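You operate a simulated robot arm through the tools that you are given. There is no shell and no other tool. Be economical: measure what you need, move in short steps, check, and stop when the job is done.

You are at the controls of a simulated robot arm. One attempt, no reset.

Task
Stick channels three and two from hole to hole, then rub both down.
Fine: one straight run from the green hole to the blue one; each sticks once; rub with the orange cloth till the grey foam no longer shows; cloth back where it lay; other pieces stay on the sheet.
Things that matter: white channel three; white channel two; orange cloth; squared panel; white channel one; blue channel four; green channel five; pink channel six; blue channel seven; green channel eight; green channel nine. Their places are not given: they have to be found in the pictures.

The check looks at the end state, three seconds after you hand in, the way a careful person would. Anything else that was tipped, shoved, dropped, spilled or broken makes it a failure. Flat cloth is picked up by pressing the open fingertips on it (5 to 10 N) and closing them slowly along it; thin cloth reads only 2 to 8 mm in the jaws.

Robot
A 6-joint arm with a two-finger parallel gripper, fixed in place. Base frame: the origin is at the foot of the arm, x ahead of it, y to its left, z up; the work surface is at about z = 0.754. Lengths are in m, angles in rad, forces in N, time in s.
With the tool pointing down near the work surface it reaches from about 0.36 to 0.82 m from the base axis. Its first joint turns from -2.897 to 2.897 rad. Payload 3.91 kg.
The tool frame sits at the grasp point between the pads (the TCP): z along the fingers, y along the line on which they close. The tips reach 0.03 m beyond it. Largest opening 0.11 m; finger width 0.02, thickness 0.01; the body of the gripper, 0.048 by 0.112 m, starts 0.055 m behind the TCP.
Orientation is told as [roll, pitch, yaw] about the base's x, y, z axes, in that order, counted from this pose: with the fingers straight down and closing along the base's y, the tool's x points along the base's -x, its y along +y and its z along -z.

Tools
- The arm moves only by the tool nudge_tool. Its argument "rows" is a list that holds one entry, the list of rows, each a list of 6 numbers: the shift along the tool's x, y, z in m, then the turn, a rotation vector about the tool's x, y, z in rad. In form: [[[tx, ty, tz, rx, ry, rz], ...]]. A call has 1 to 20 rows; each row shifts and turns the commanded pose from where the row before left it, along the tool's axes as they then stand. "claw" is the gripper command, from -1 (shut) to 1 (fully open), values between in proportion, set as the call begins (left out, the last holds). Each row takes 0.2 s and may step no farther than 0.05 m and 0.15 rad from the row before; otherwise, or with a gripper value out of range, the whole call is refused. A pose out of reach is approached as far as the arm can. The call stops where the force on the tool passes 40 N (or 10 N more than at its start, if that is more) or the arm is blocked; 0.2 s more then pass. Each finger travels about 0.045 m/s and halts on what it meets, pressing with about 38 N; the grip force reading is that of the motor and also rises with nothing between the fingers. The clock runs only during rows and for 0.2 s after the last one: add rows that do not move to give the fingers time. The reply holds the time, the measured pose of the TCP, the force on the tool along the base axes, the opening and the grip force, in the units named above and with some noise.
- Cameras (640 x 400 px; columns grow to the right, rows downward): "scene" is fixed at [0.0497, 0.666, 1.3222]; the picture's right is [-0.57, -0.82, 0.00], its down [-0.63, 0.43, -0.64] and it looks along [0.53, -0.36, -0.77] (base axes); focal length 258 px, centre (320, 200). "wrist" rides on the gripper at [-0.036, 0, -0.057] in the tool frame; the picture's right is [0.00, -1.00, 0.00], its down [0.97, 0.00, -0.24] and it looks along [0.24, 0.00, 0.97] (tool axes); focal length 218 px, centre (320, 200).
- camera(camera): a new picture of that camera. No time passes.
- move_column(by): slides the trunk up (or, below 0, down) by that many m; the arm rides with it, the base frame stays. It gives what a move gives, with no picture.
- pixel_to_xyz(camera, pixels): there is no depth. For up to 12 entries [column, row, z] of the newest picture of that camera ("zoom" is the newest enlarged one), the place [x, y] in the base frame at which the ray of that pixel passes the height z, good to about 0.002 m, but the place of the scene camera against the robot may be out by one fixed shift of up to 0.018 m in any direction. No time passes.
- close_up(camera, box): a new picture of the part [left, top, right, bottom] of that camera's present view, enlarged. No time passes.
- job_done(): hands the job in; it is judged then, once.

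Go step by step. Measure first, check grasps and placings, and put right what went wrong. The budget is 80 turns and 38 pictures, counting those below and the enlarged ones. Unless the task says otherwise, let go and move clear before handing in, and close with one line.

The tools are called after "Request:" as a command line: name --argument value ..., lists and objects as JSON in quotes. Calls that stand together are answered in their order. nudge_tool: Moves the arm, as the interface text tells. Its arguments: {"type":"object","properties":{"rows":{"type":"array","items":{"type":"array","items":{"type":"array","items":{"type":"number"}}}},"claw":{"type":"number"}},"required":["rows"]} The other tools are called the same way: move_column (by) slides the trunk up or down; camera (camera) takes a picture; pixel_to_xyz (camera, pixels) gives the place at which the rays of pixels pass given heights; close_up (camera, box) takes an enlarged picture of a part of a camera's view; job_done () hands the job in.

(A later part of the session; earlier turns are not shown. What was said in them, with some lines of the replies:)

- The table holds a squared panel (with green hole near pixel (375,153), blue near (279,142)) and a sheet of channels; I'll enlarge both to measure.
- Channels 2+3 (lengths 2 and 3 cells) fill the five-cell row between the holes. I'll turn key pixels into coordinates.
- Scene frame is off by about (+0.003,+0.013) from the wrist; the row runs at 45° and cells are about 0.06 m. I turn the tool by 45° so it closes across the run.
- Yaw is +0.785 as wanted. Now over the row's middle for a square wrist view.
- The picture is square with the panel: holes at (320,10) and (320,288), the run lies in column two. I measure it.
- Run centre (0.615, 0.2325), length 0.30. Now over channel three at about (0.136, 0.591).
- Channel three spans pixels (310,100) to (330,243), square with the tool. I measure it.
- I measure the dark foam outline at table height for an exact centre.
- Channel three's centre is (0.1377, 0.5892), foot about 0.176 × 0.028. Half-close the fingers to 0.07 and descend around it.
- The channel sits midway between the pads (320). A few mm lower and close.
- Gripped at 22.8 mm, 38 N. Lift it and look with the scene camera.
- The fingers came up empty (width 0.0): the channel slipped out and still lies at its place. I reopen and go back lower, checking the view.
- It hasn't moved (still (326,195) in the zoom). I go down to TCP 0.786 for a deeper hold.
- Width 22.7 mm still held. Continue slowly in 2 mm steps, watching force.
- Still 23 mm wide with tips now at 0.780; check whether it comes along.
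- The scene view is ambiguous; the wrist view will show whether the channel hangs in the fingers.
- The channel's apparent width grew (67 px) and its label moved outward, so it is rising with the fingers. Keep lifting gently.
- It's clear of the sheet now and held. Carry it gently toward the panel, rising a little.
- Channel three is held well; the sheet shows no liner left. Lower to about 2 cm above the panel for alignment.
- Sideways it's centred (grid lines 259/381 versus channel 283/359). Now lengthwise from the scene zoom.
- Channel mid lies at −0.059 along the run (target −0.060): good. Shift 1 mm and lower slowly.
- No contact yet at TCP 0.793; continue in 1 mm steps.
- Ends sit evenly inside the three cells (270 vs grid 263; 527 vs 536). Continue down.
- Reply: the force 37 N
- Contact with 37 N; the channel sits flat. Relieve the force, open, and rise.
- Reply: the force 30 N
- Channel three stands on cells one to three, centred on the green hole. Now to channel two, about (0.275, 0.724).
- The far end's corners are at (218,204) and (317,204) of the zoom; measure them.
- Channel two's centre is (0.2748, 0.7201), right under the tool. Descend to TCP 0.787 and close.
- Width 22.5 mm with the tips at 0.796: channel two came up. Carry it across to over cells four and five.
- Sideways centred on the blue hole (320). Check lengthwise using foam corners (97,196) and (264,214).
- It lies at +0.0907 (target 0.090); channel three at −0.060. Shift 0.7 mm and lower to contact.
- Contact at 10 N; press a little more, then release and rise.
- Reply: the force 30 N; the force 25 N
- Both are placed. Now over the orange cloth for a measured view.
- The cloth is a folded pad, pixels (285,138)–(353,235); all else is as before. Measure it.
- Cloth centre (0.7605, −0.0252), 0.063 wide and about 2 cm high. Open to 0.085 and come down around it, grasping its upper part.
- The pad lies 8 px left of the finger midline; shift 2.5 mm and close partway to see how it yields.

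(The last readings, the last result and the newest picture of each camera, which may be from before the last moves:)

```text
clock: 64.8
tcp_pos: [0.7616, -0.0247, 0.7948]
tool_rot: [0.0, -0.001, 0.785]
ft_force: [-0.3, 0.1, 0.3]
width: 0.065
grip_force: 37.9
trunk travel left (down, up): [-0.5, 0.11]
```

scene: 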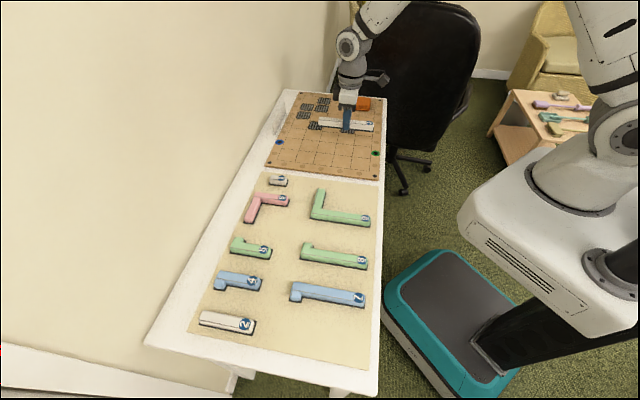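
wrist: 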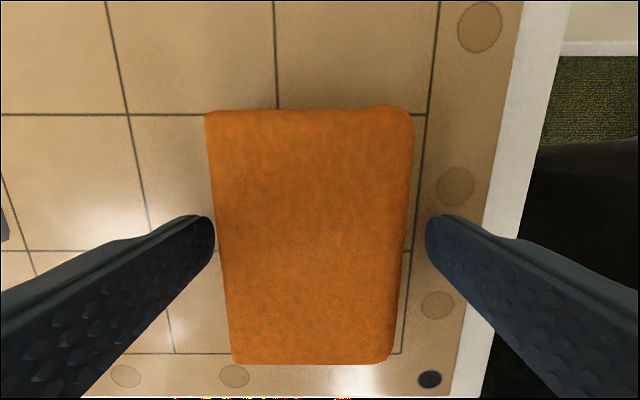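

The pad is firm and held at 65 mm. Lift it and carry it over the green end of the run.

Request:
nudge_tool --rows '[[[0, 0, -0.002, 0, 0, 0], [0, 0, -0.004, 0, 0, 0], [0, 0, -0.006, 0, 0, 0], [0, 0, -0.01, 0, 0, 0], [0, 0, -0.012, 0, 0, 0], [0, 0, -0.012, 0, 0, 0], [0, 0, -0.01, 0, 0, 0], [0, 0, -0.006, 0, 0, 0], [0, 0, -0.003, 0, 0, 0], [0, 0, 0, 0, 0, 0]]]' --claw -1

Request:
nudge_tool --rows '[[[0, 0.01, 0, 0, 0, 0], [0.002, 0.02, 0, 0, 0, 0], [0.002, 0.03, 0, 0, 0, 0], [0.003, 0.03, 0, 0, 0, 0], [0.003, 0.03, 0, 0, 0, 0], [0.003, 0.03, 0, 0, 0, 0], [0.003, 0.03, 0, 0, 0, 0], [0.003, 0.03, 0, 0, 0, 0], [0.0029, 0.03, 0, 0, 0, 0], [0, 0.02, 0, 0, 0, 0], [0, 0.015, 0, 0, 0, 0], [0, 0.0097, 0, 0, 0, 0], [0, 0, 0, 0, 0, 0]]]'

Request:
camera --camera "wrist"

```text
clock: 67.0
tcp_pos: [0.7622, -0.0237, 0.8614]
tool_rot: [-0.001, 0.0, 0.785]
ft_force: [-0.8, 0.5, -0.7]
width: 0.0649
grip_force: 38.2
trunk travel left (down, up): [-0.5, 0.11]
```

```text
clock: 69.8
tcp_pos: [0.5434, 0.1608, 0.8602]
tool_rot: [0.0, 0.001, 0.786]
ft_force: [0.4, 0.1, -1.1]
width: 0.0648
grip_force: 37.9
trunk travel left (down, up): [-0.5, 0.11]
```

```text
9 pictures are left
```

wrist: 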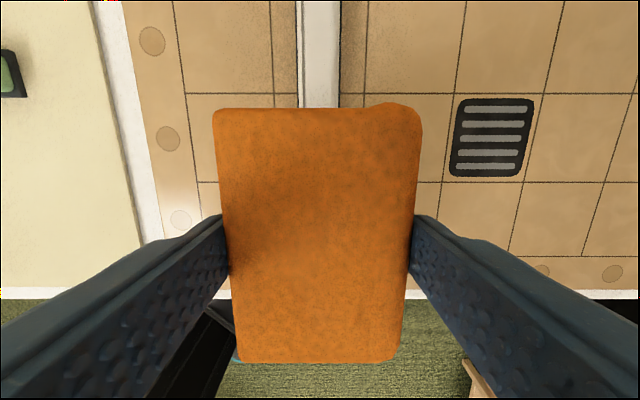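

The cloth hangs level and centred over channel three (320). Lower until it presses.

Request:
nudge_tool --rows '[[[0, 0, 0.006, 0, 0, 0], [0, 0, 0.008, 0, 0, 0], [0, 0, 0.008, 0, 0, 0], [0, 0, 0.006, 0, 0, 0], [0, 0, 0.003, 0, 0, 0], [0, 0, 0, 0, 0, 0]]]'

Request:
nudge_tool --rows '[[[0, 0, 0.002, 0, 0, 0], [0, 0, 0.002, 0, 0, 0], [0, 0, 0, 0, 0, 0]]]'

Request:
nudge_tool --rows '[[[0, 0, 0.002, 0, 0, 0], [0, 0, 0.002, 0, 0, 0], [0, 0, 0, 0, 0, 0]]]'

```text
clock: 71.2
tcp_pos: [0.5444, 0.1621, 0.829]
tool_rot: [0.0, 0.0, 0.786]
ft_force: [0.1, 0.5, -0.8]
width: 0.0649
grip_force: 38.8
trunk travel left (down, up): [-0.5, 0.11]
```

```text
clock: 72.0
tcp_pos: [0.5441, 0.1622, 0.8256]
tool_rot: [0.001, 0.0, 0.785]
ft_force: [-0.6, -0.3, -0.2]
width: 0.0648
grip_force: 37.5
trunk travel left (down, up): [-0.5, 0.11]
```

```text
clock: 72.8
tcp_pos: [0.544, 0.1619, 0.8209]
tool_rot: [0.0, 0.0, 0.787]
ft_force: [-0.4, -0.1, 0.3]
width: 0.0649
grip_force: 37.5
trunk travel left (down, up): [-0.5, 0.11]
```

No contact yet at 0.821; keep going in small steps.

Request:
nudge_tool --rows '[[[0, 0, 0.001, 0, 0, 0], [0, 0, 0.001, 0, 0, 0], [0, 0, 0, 0, 0, 0]]]'

Request:
nudge_tool --rows '[[[0, 0, 0.001, 0, 0, 0], [0, 0, 0.001, 0, 0, 0], [0, 0, 0, 0, 0, 0]]]'

Request:
nudge_tool --rows '[[[0, 0, 0.001, 0, 0, 0], [0, 0, 0.001, 0, 0, 0], [0, 0, 0, 0, 0, 0]]]'

```text
clock: 73.6
tcp_pos: [0.5446, 0.1615, 0.8193]
tool_rot: [0.0, 0.0, 0.785]
ft_force: [-0.5, 0.0, -0.2]
width: 0.0645
grip_force: 37.8
trunk travel left (down, up): [-0.5, 0.11]
```

```text
clock: 74.4
tcp_pos: [0.5437, 0.1631, 0.8172]
tool_rot: [-0.002, -0.001, 0.786]
ft_force: [0.5, 0.3, -0.1]
width: 0.065
grip_force: 38.1
trunk travel left (down, up): [-0.5, 0.11]
```

```text
clock: 75.2
tcp_pos: [0.544, 0.1619, 0.8171]
tool_rot: [-0.003, -0.001, 0.788]
ft_force: [0.5, 0.1, 15.3]
width: 0.065
grip_force: 37.9
trunk travel left (down, up): [-0.5, 0.11]
```

Contact at 15 N. Rub along channel three, forth and back.

Request:
nudge_tool --rows '[[[-0.005, 0, 0.0003, 0, 0, 0], [-0.01, 0, 0.0003, 0, 0, 0], [-0.01, 0, 0, 0, 0, 0], [-0.01, 0, 0, 0, 0, 0], [-0.01, 0, 0, 0, 0, 0], [-0.01, 0, 0, 0, 0, 0], [-0.01, 0, 0, 0, 0, 0], [-0.01, 0, 0, 0, 0, 0], [-0.005, 0, 0, 0, 0, 0], [0, 0, 0, 0, 0, 0]]]'

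Request:
nudge_tool --rows '[[[0.005, 0, 0, 0, 0, 0], [0.01, 0, 0, 0, 0, 0], [0.01, 0, 0, 0, 0, 0], [0.01, 0, 0, 0, 0, 0], [0.01, 0, 0, 0, 0, 0], [0.01, 0, 0, 0, 0, 0], [0.01, 0, 0, 0, 0, 0], [0.01, 0, 0, 0, 0, 0], [0.005, 0, 0, 0, 0, 0], [0, 0, 0, 0, 0, 0]]]'

Request:
close_up --camera "scene" --box '[272, 120, 384, 190]'

```text
clock: 77.4
tcp_pos: [0.5983, 0.2176, 0.8172]
tool_rot: [-0.001, -0.001, 0.786]
ft_force: [-4.4, -3.7, 17.1]
width: 0.0648
grip_force: 37.9
trunk travel left (down, up): [-0.5, 0.11]
```

```text
clock: 79.6
tcp_pos: [0.5445, 0.1619, 0.8166]
tool_rot: [-0.001, -0.003, 0.787]
ft_force: [7.6, 8.2, 27.8]
width: 0.0649
grip_force: 38.2
trunk travel left (down, up): [-0.5, 0.11]
```

```text
5.71 times, centred on (328, 155) of scene
```

zoom: 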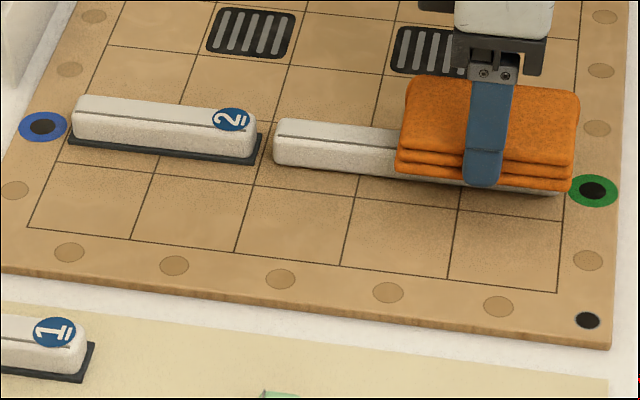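

The dark foam strip under channel three has vanished. Lift, move to channel two, and rub it too.

Request:
nudge_tool --rows '[[[0, 0, -0.004, 0, 0, 0], [0, 0, -0.008, 0, 0, 0], [0, 0, -0.008, 0, 0, 0], [-0.01, 0, 0, 0, 0, 0], [-0.02, 0, 0, 0, 0, 0], [-0.03, 0, 0, 0, 0, 0], [-0.03, 0, 0, 0, 0, 0], [-0.03, 0, 0, 0, 0, 0], [-0.03, 0, 0, 0, 0, 0], [-0.02, 0, 0, 0, 0, 0], [-0.01, 0, 0, 0, 0, 0], [0, 0, 0.006, 0, 0, 0], [0, 0, 0.006, 0, 0, 0], [0, 0, 0.003, 0, 0, 0], [0, 0, 0, 0, 0, 0]]]'

Request:
nudge_tool --rows '[[[0, 0, 0.001, 0, 0, 0], [0, 0, 0.001, 0, 0, 0], [0, 0, 0, 0, 0, 0]]]'

Request:
nudge_tool --rows '[[[0, 0, 0.001, 0, 0, 0], [0, 0, 0.001, 0, 0, 0], [0, 0, 0, 0, 0, 0]]]'

```text
clock: 82.8
tcp_pos: [0.6702, 0.2904, 0.8201]
tool_rot: [0.001, 0.0, 0.785]
ft_force: [0.6, 0.0, -0.1]
width: 0.0647
grip_force: 38.3
trunk travel left (down, up): [-0.5, 0.11]
```

```text
clock: 83.6
tcp_pos: [0.6719, 0.2901, 0.8184]
tool_rot: [-0.001, -0.001, 0.785]
ft_force: [0.4, -0.6, -0.7]
width: 0.0649
grip_force: 37.8
trunk travel left (down, up): [-0.5, 0.11]
```

```text
clock: 84.4
tcp_pos: [0.6709, 0.2899, 0.8162]
tool_rot: [0.0, 0.001, 0.786]
ft_force: [0.1, -0.8, 1.8]
width: 0.0646
grip_force: 37.9
trunk travel left (down, up): [-0.5, 0.11]
```

Just touching at 0.816. Press 1.6 mm and stroke along channel two.

Request:
nudge_tool --rows '[[[0, 0, 0.0008, 0, 0, 0], [0, 0, 0.0008, 0, 0, 0], [0, 0, 0, 0, 0, 0]]]'

Request:
nudge_tool --rows '[[[-0.005, 0, 0.0003, 0, 0, 0], [-0.01, 0, 0, 0, 0, 0], [-0.01, 0, 0, 0, 0, 0], [-0.005, 0, 0, 0, 0, 0], [0, 0, 0, 0, 0, 0], [0.005, 0, 0, 0, 0, 0], [0.01, 0, 0, 0, 0, 0], [0.01, 0, 0, 0, 0, 0], [0.01, 0, 0, 0, 0, 0], [0.005, 0, 0, 0, 0, 0], [0, 0, 0, 0, 0, 0], [-0.005, 0, 0, 0, 0, 0], [-0.01, 0, 0, 0, 0, 0], [-0.01, 0, 0, 0, 0, 0], [-0.01, 0, 0, 0, 0, 0], [-0.005, 0, 0, 0, 0, 0], [0, 0, 0, 0, 0, 0]]]'

Request:
nudge_tool --rows '[[[0, 0, -0.004, 0, 0, 0], [0, 0, -0.01, 0, 0, 0], [0, 0, -0.015, 0, 0, 0], [0, 0, -0.015, 0, 0, 0], [0, 0, -0.01, 0, 0, 0], [0, 0, -0.005, 0, 0, 0], [0, 0, 0, 0, 0, 0]]]'

Request:
close_up --camera "scene" --box '[272, 120, 384, 190]'

```text
clock: 85.2
tcp_pos: [0.6713, 0.2897, 0.8163]
tool_rot: [-0.002, -0.002, 0.786]
ft_force: [2.0, 0.6, 12.3]
width: 0.0647
grip_force: 37.9
trunk travel left (down, up): [-0.5, 0.11]
```

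```text
clock: 88.8
tcp_pos: [0.6908, 0.3099, 0.8163]
tool_rot: [0.0, -0.002, 0.788]
ft_force: [-4.9, -5.0, 19.4]
width: 0.0645
grip_force: 37.9
trunk travel left (down, up): [-0.5, 0.11]
```

```text
clock: 90.4
tcp_pos: [0.6923, 0.3112, 0.8724]
tool_rot: [0.0, -0.001, 0.785]
ft_force: [-0.3, -0.1, -0.5]
width: 0.0646
grip_force: 37.8
trunk travel left (down, up): [-0.5, 0.11]
```

```text
5.71 times, centred on (328, 155) of scene
```

zoom: 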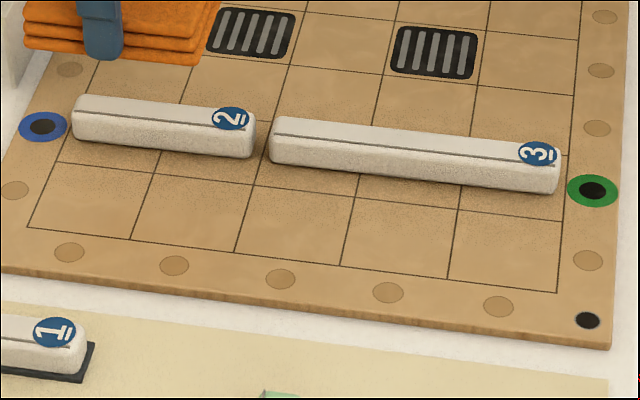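

Both channels now sit without any foam showing. Carry the cloth back to its spot, TCP (0.7613, −0.0242).

Request:
nudge_tool --rows '[[[0.0066, -0.01, 0, 0, 0, 0], [0.0132, -0.02, 0, 0, 0, 0], [0.0198, -0.03, 0, 0, 0, 0], [0.0198, -0.03, 0, 0, 0, 0], [0.0198, -0.03, 0, 0, 0, 0], [0.0198, -0.03, 0, 0, 0, 0], [0.0198, -0.03, 0, 0, 0, 0], [0.0198, -0.03, 0, 0, 0, 0], [0.0198, -0.03, 0, 0, 0, 0], [0.0132, -0.02, 0, 0, 0, 0], [0.0105, -0.016, 0, 0, 0, 0], [0.0063, -0.01, 0, 0, 0, 0], [0, 0, 0.01, 0, 0, 0], [0, 0, 0.015, 0, 0, 0], [0, 0, 0.015, 0, 0, 0], [0, 0, 0.012, 0, 0, 0], [0, 0, 0.008, 0, 0, 0], [0, 0, 0.004, 0, 0, 0], [0, 0, 0, 0, 0, 0]]]'

Request:
camera --camera "wrist"

```text
clock: 94.4
tcp_pos: [0.7624, -0.0244, 0.8088]
tool_rot: [-0.001, 0.0, 0.787]
ft_force: [0.1, -0.4, -0.7]
width: 0.0648
grip_force: 38.1
trunk travel left (down, up): [-0.5, 0.11]
```

```text
6 pictures are left
```

wrist: 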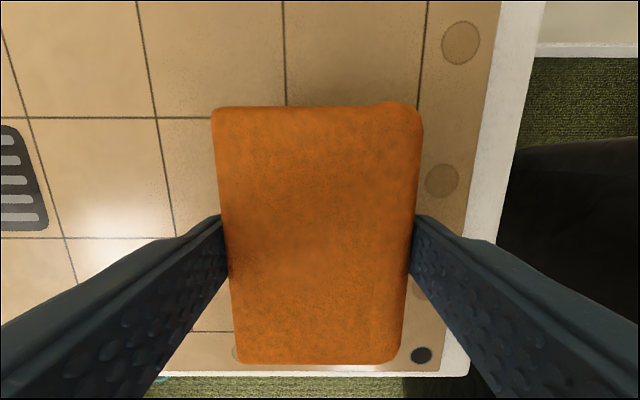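

Back over its place. Lower until it touches the panel.

Request:
nudge_tool --rows '[[[0, 0, 0.004, 0, 0, 0], [0, 0, 0.004, 0, 0, 0], [0, 0, 0.003, 0, 0, 0], [0, 0, 0, 0, 0, 0]]]'

Request:
nudge_tool --rows '[[[0, 0, 0.001, 0, 0, 0], [0, 0, 0.001, 0, 0, 0], [0, 0, 0, 0, 0, 0]]]'

Request:
nudge_tool --rows '[[[0, 0, 0.001, 0, 0, 0], [0, 0, 0, 0, 0, 0]]]'

```text
clock: 95.4
tcp_pos: [0.7611, -0.0246, 0.7971]
tool_rot: [-0.001, -0.001, 0.785]
ft_force: [0.2, -0.5, -0.4]
width: 0.0646
grip_force: 38.1
trunk travel left (down, up): [-0.5, 0.11]
```

```text
clock: 96.2
tcp_pos: [0.762, -0.0247, 0.7958]
tool_rot: [0.0, -0.001, 0.786]
ft_force: [0.6, 0.0, 0.0]
width: 0.0648
grip_force: 37.9
trunk travel left (down, up): [-0.5, 0.11]
```

```text
clock: 96.8
tcp_pos: [0.7626, -0.0244, 0.7955]
tool_rot: [0.0, 0.0, 0.785]
ft_force: [-0.4, -0.2, -1.1]
width: 0.0646
grip_force: 37.7
trunk travel left (down, up): [-0.5, 0.11]
```

One more careful step to feel the panel.

Request:
nudge_tool --rows '[[[0, 0, 0.001, 0, 0, 0], [0, 0, 0, 0, 0, 0]]]'

Request:
nudge_tool --rows '[[[0, 0, 0.001, 0, 0, 0], [0, 0, 0, 0, 0, 0]]]'

```text
clock: 97.4
tcp_pos: [0.7619, -0.0247, 0.7945]
tool_rot: [0.0, -0.001, 0.786]
ft_force: [1.4, 0.0, 0.9]
width: 0.065
grip_force: 38.3
trunk travel left (down, up): [-0.5, 0.11]
```

```text
clock: 98.0
tcp_pos: [0.762, -0.0249, 0.7941]
tool_rot: [0.0, -0.003, 0.786]
ft_force: [-0.3, -0.7, 6.5]
width: 0.0651
grip_force: 38.2
trunk travel left (down, up): [-0.5, 0.11]
```

The cloth rests on the panel (6.5 N). Open and rise clear.

Request:
nudge_tool --rows '[[[0, 0, 0, 0, 0, 0], [0, 0, 0, 0, 0, 0], [0, 0, 0, 0, 0, 0], [0, 0, 0, 0, 0, 0], [0, 0, -0.01, 0, 0, 0], [0, 0, -0.04, 0, 0, 0], [0, 0, -0.04, 0, 0, 0], [0, 0, -0.05, 0, 0, 0], [0, 0, 0, 0, 0, 0]]]' --claw 0.6

Request:
nudge_tool --rows '[[[0.03, 0, -0.02, 0, 0, 0], [0.04, 0, -0.02, 0, 0, 0], [0.04, 0, 0, 0, 0, 0], [0.04, 0, 0, 0, 0, 0], [0, 0, 0, 0, 0, 0]]]'

Request:
close_up --camera "scene" --box '[264, 85, 424, 185]'

Request:
camera --camera "scene"

```text
clock: 100.0
tcp_pos: [0.7621, -0.0236, 0.9328]
tool_rot: [0.0, -0.001, 0.786]
ft_force: [-1.1, 0.1, 0.6]
width: 0.088
grip_force: 0.1
trunk travel left (down, up): [-0.5, 0.11]
```

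```text
clock: 101.2
tcp_pos: [0.6537, -0.1323, 0.9726]
tool_rot: [0.002, 0.0, 0.788]
ft_force: [-0.2, -0.5, -0.3]
width: 0.088
grip_force: 0.0
trunk travel left (down, up): [-0.5, 0.11]
```

```text
4.00 times, centred on (344, 135) of scene
```

zoom: 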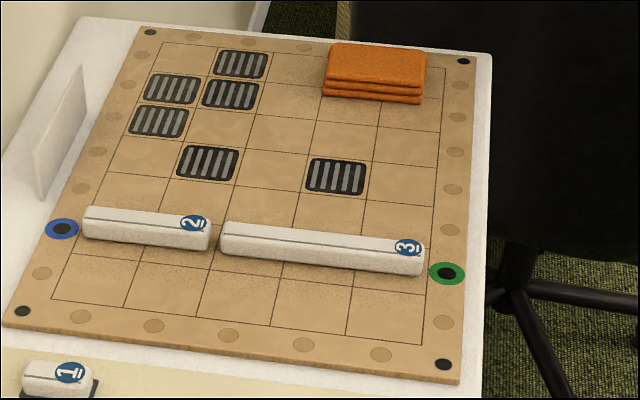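

```text
4 pictures are left
```

scene: 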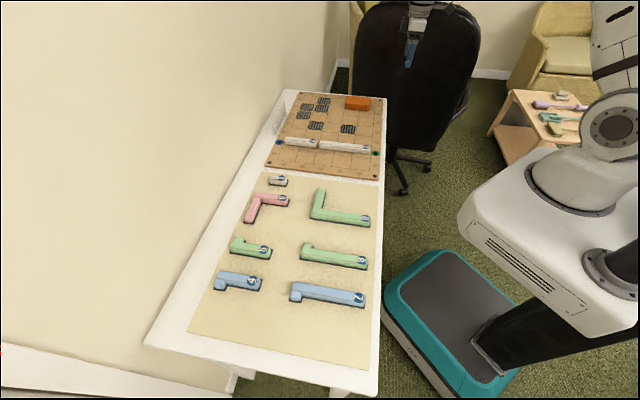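

The straight run is complete from green (446,273) to blue (62,229) in the zoom, with no foam showing. The cloth is back at (375,72) and the other pieces are untouched on the sheet, so I hand in.

Request:
job_done

```text
The job is handed in.
```

Channels three and two are stuck in one straight run from the green hole to the blue one and rubbed down until no grey foam shows; the cloth is back where it lay and the other pieces are still on the sheet. Channel three slipped from the fingers on the first lift and shifted a few mm on the sheet before I regripped it.
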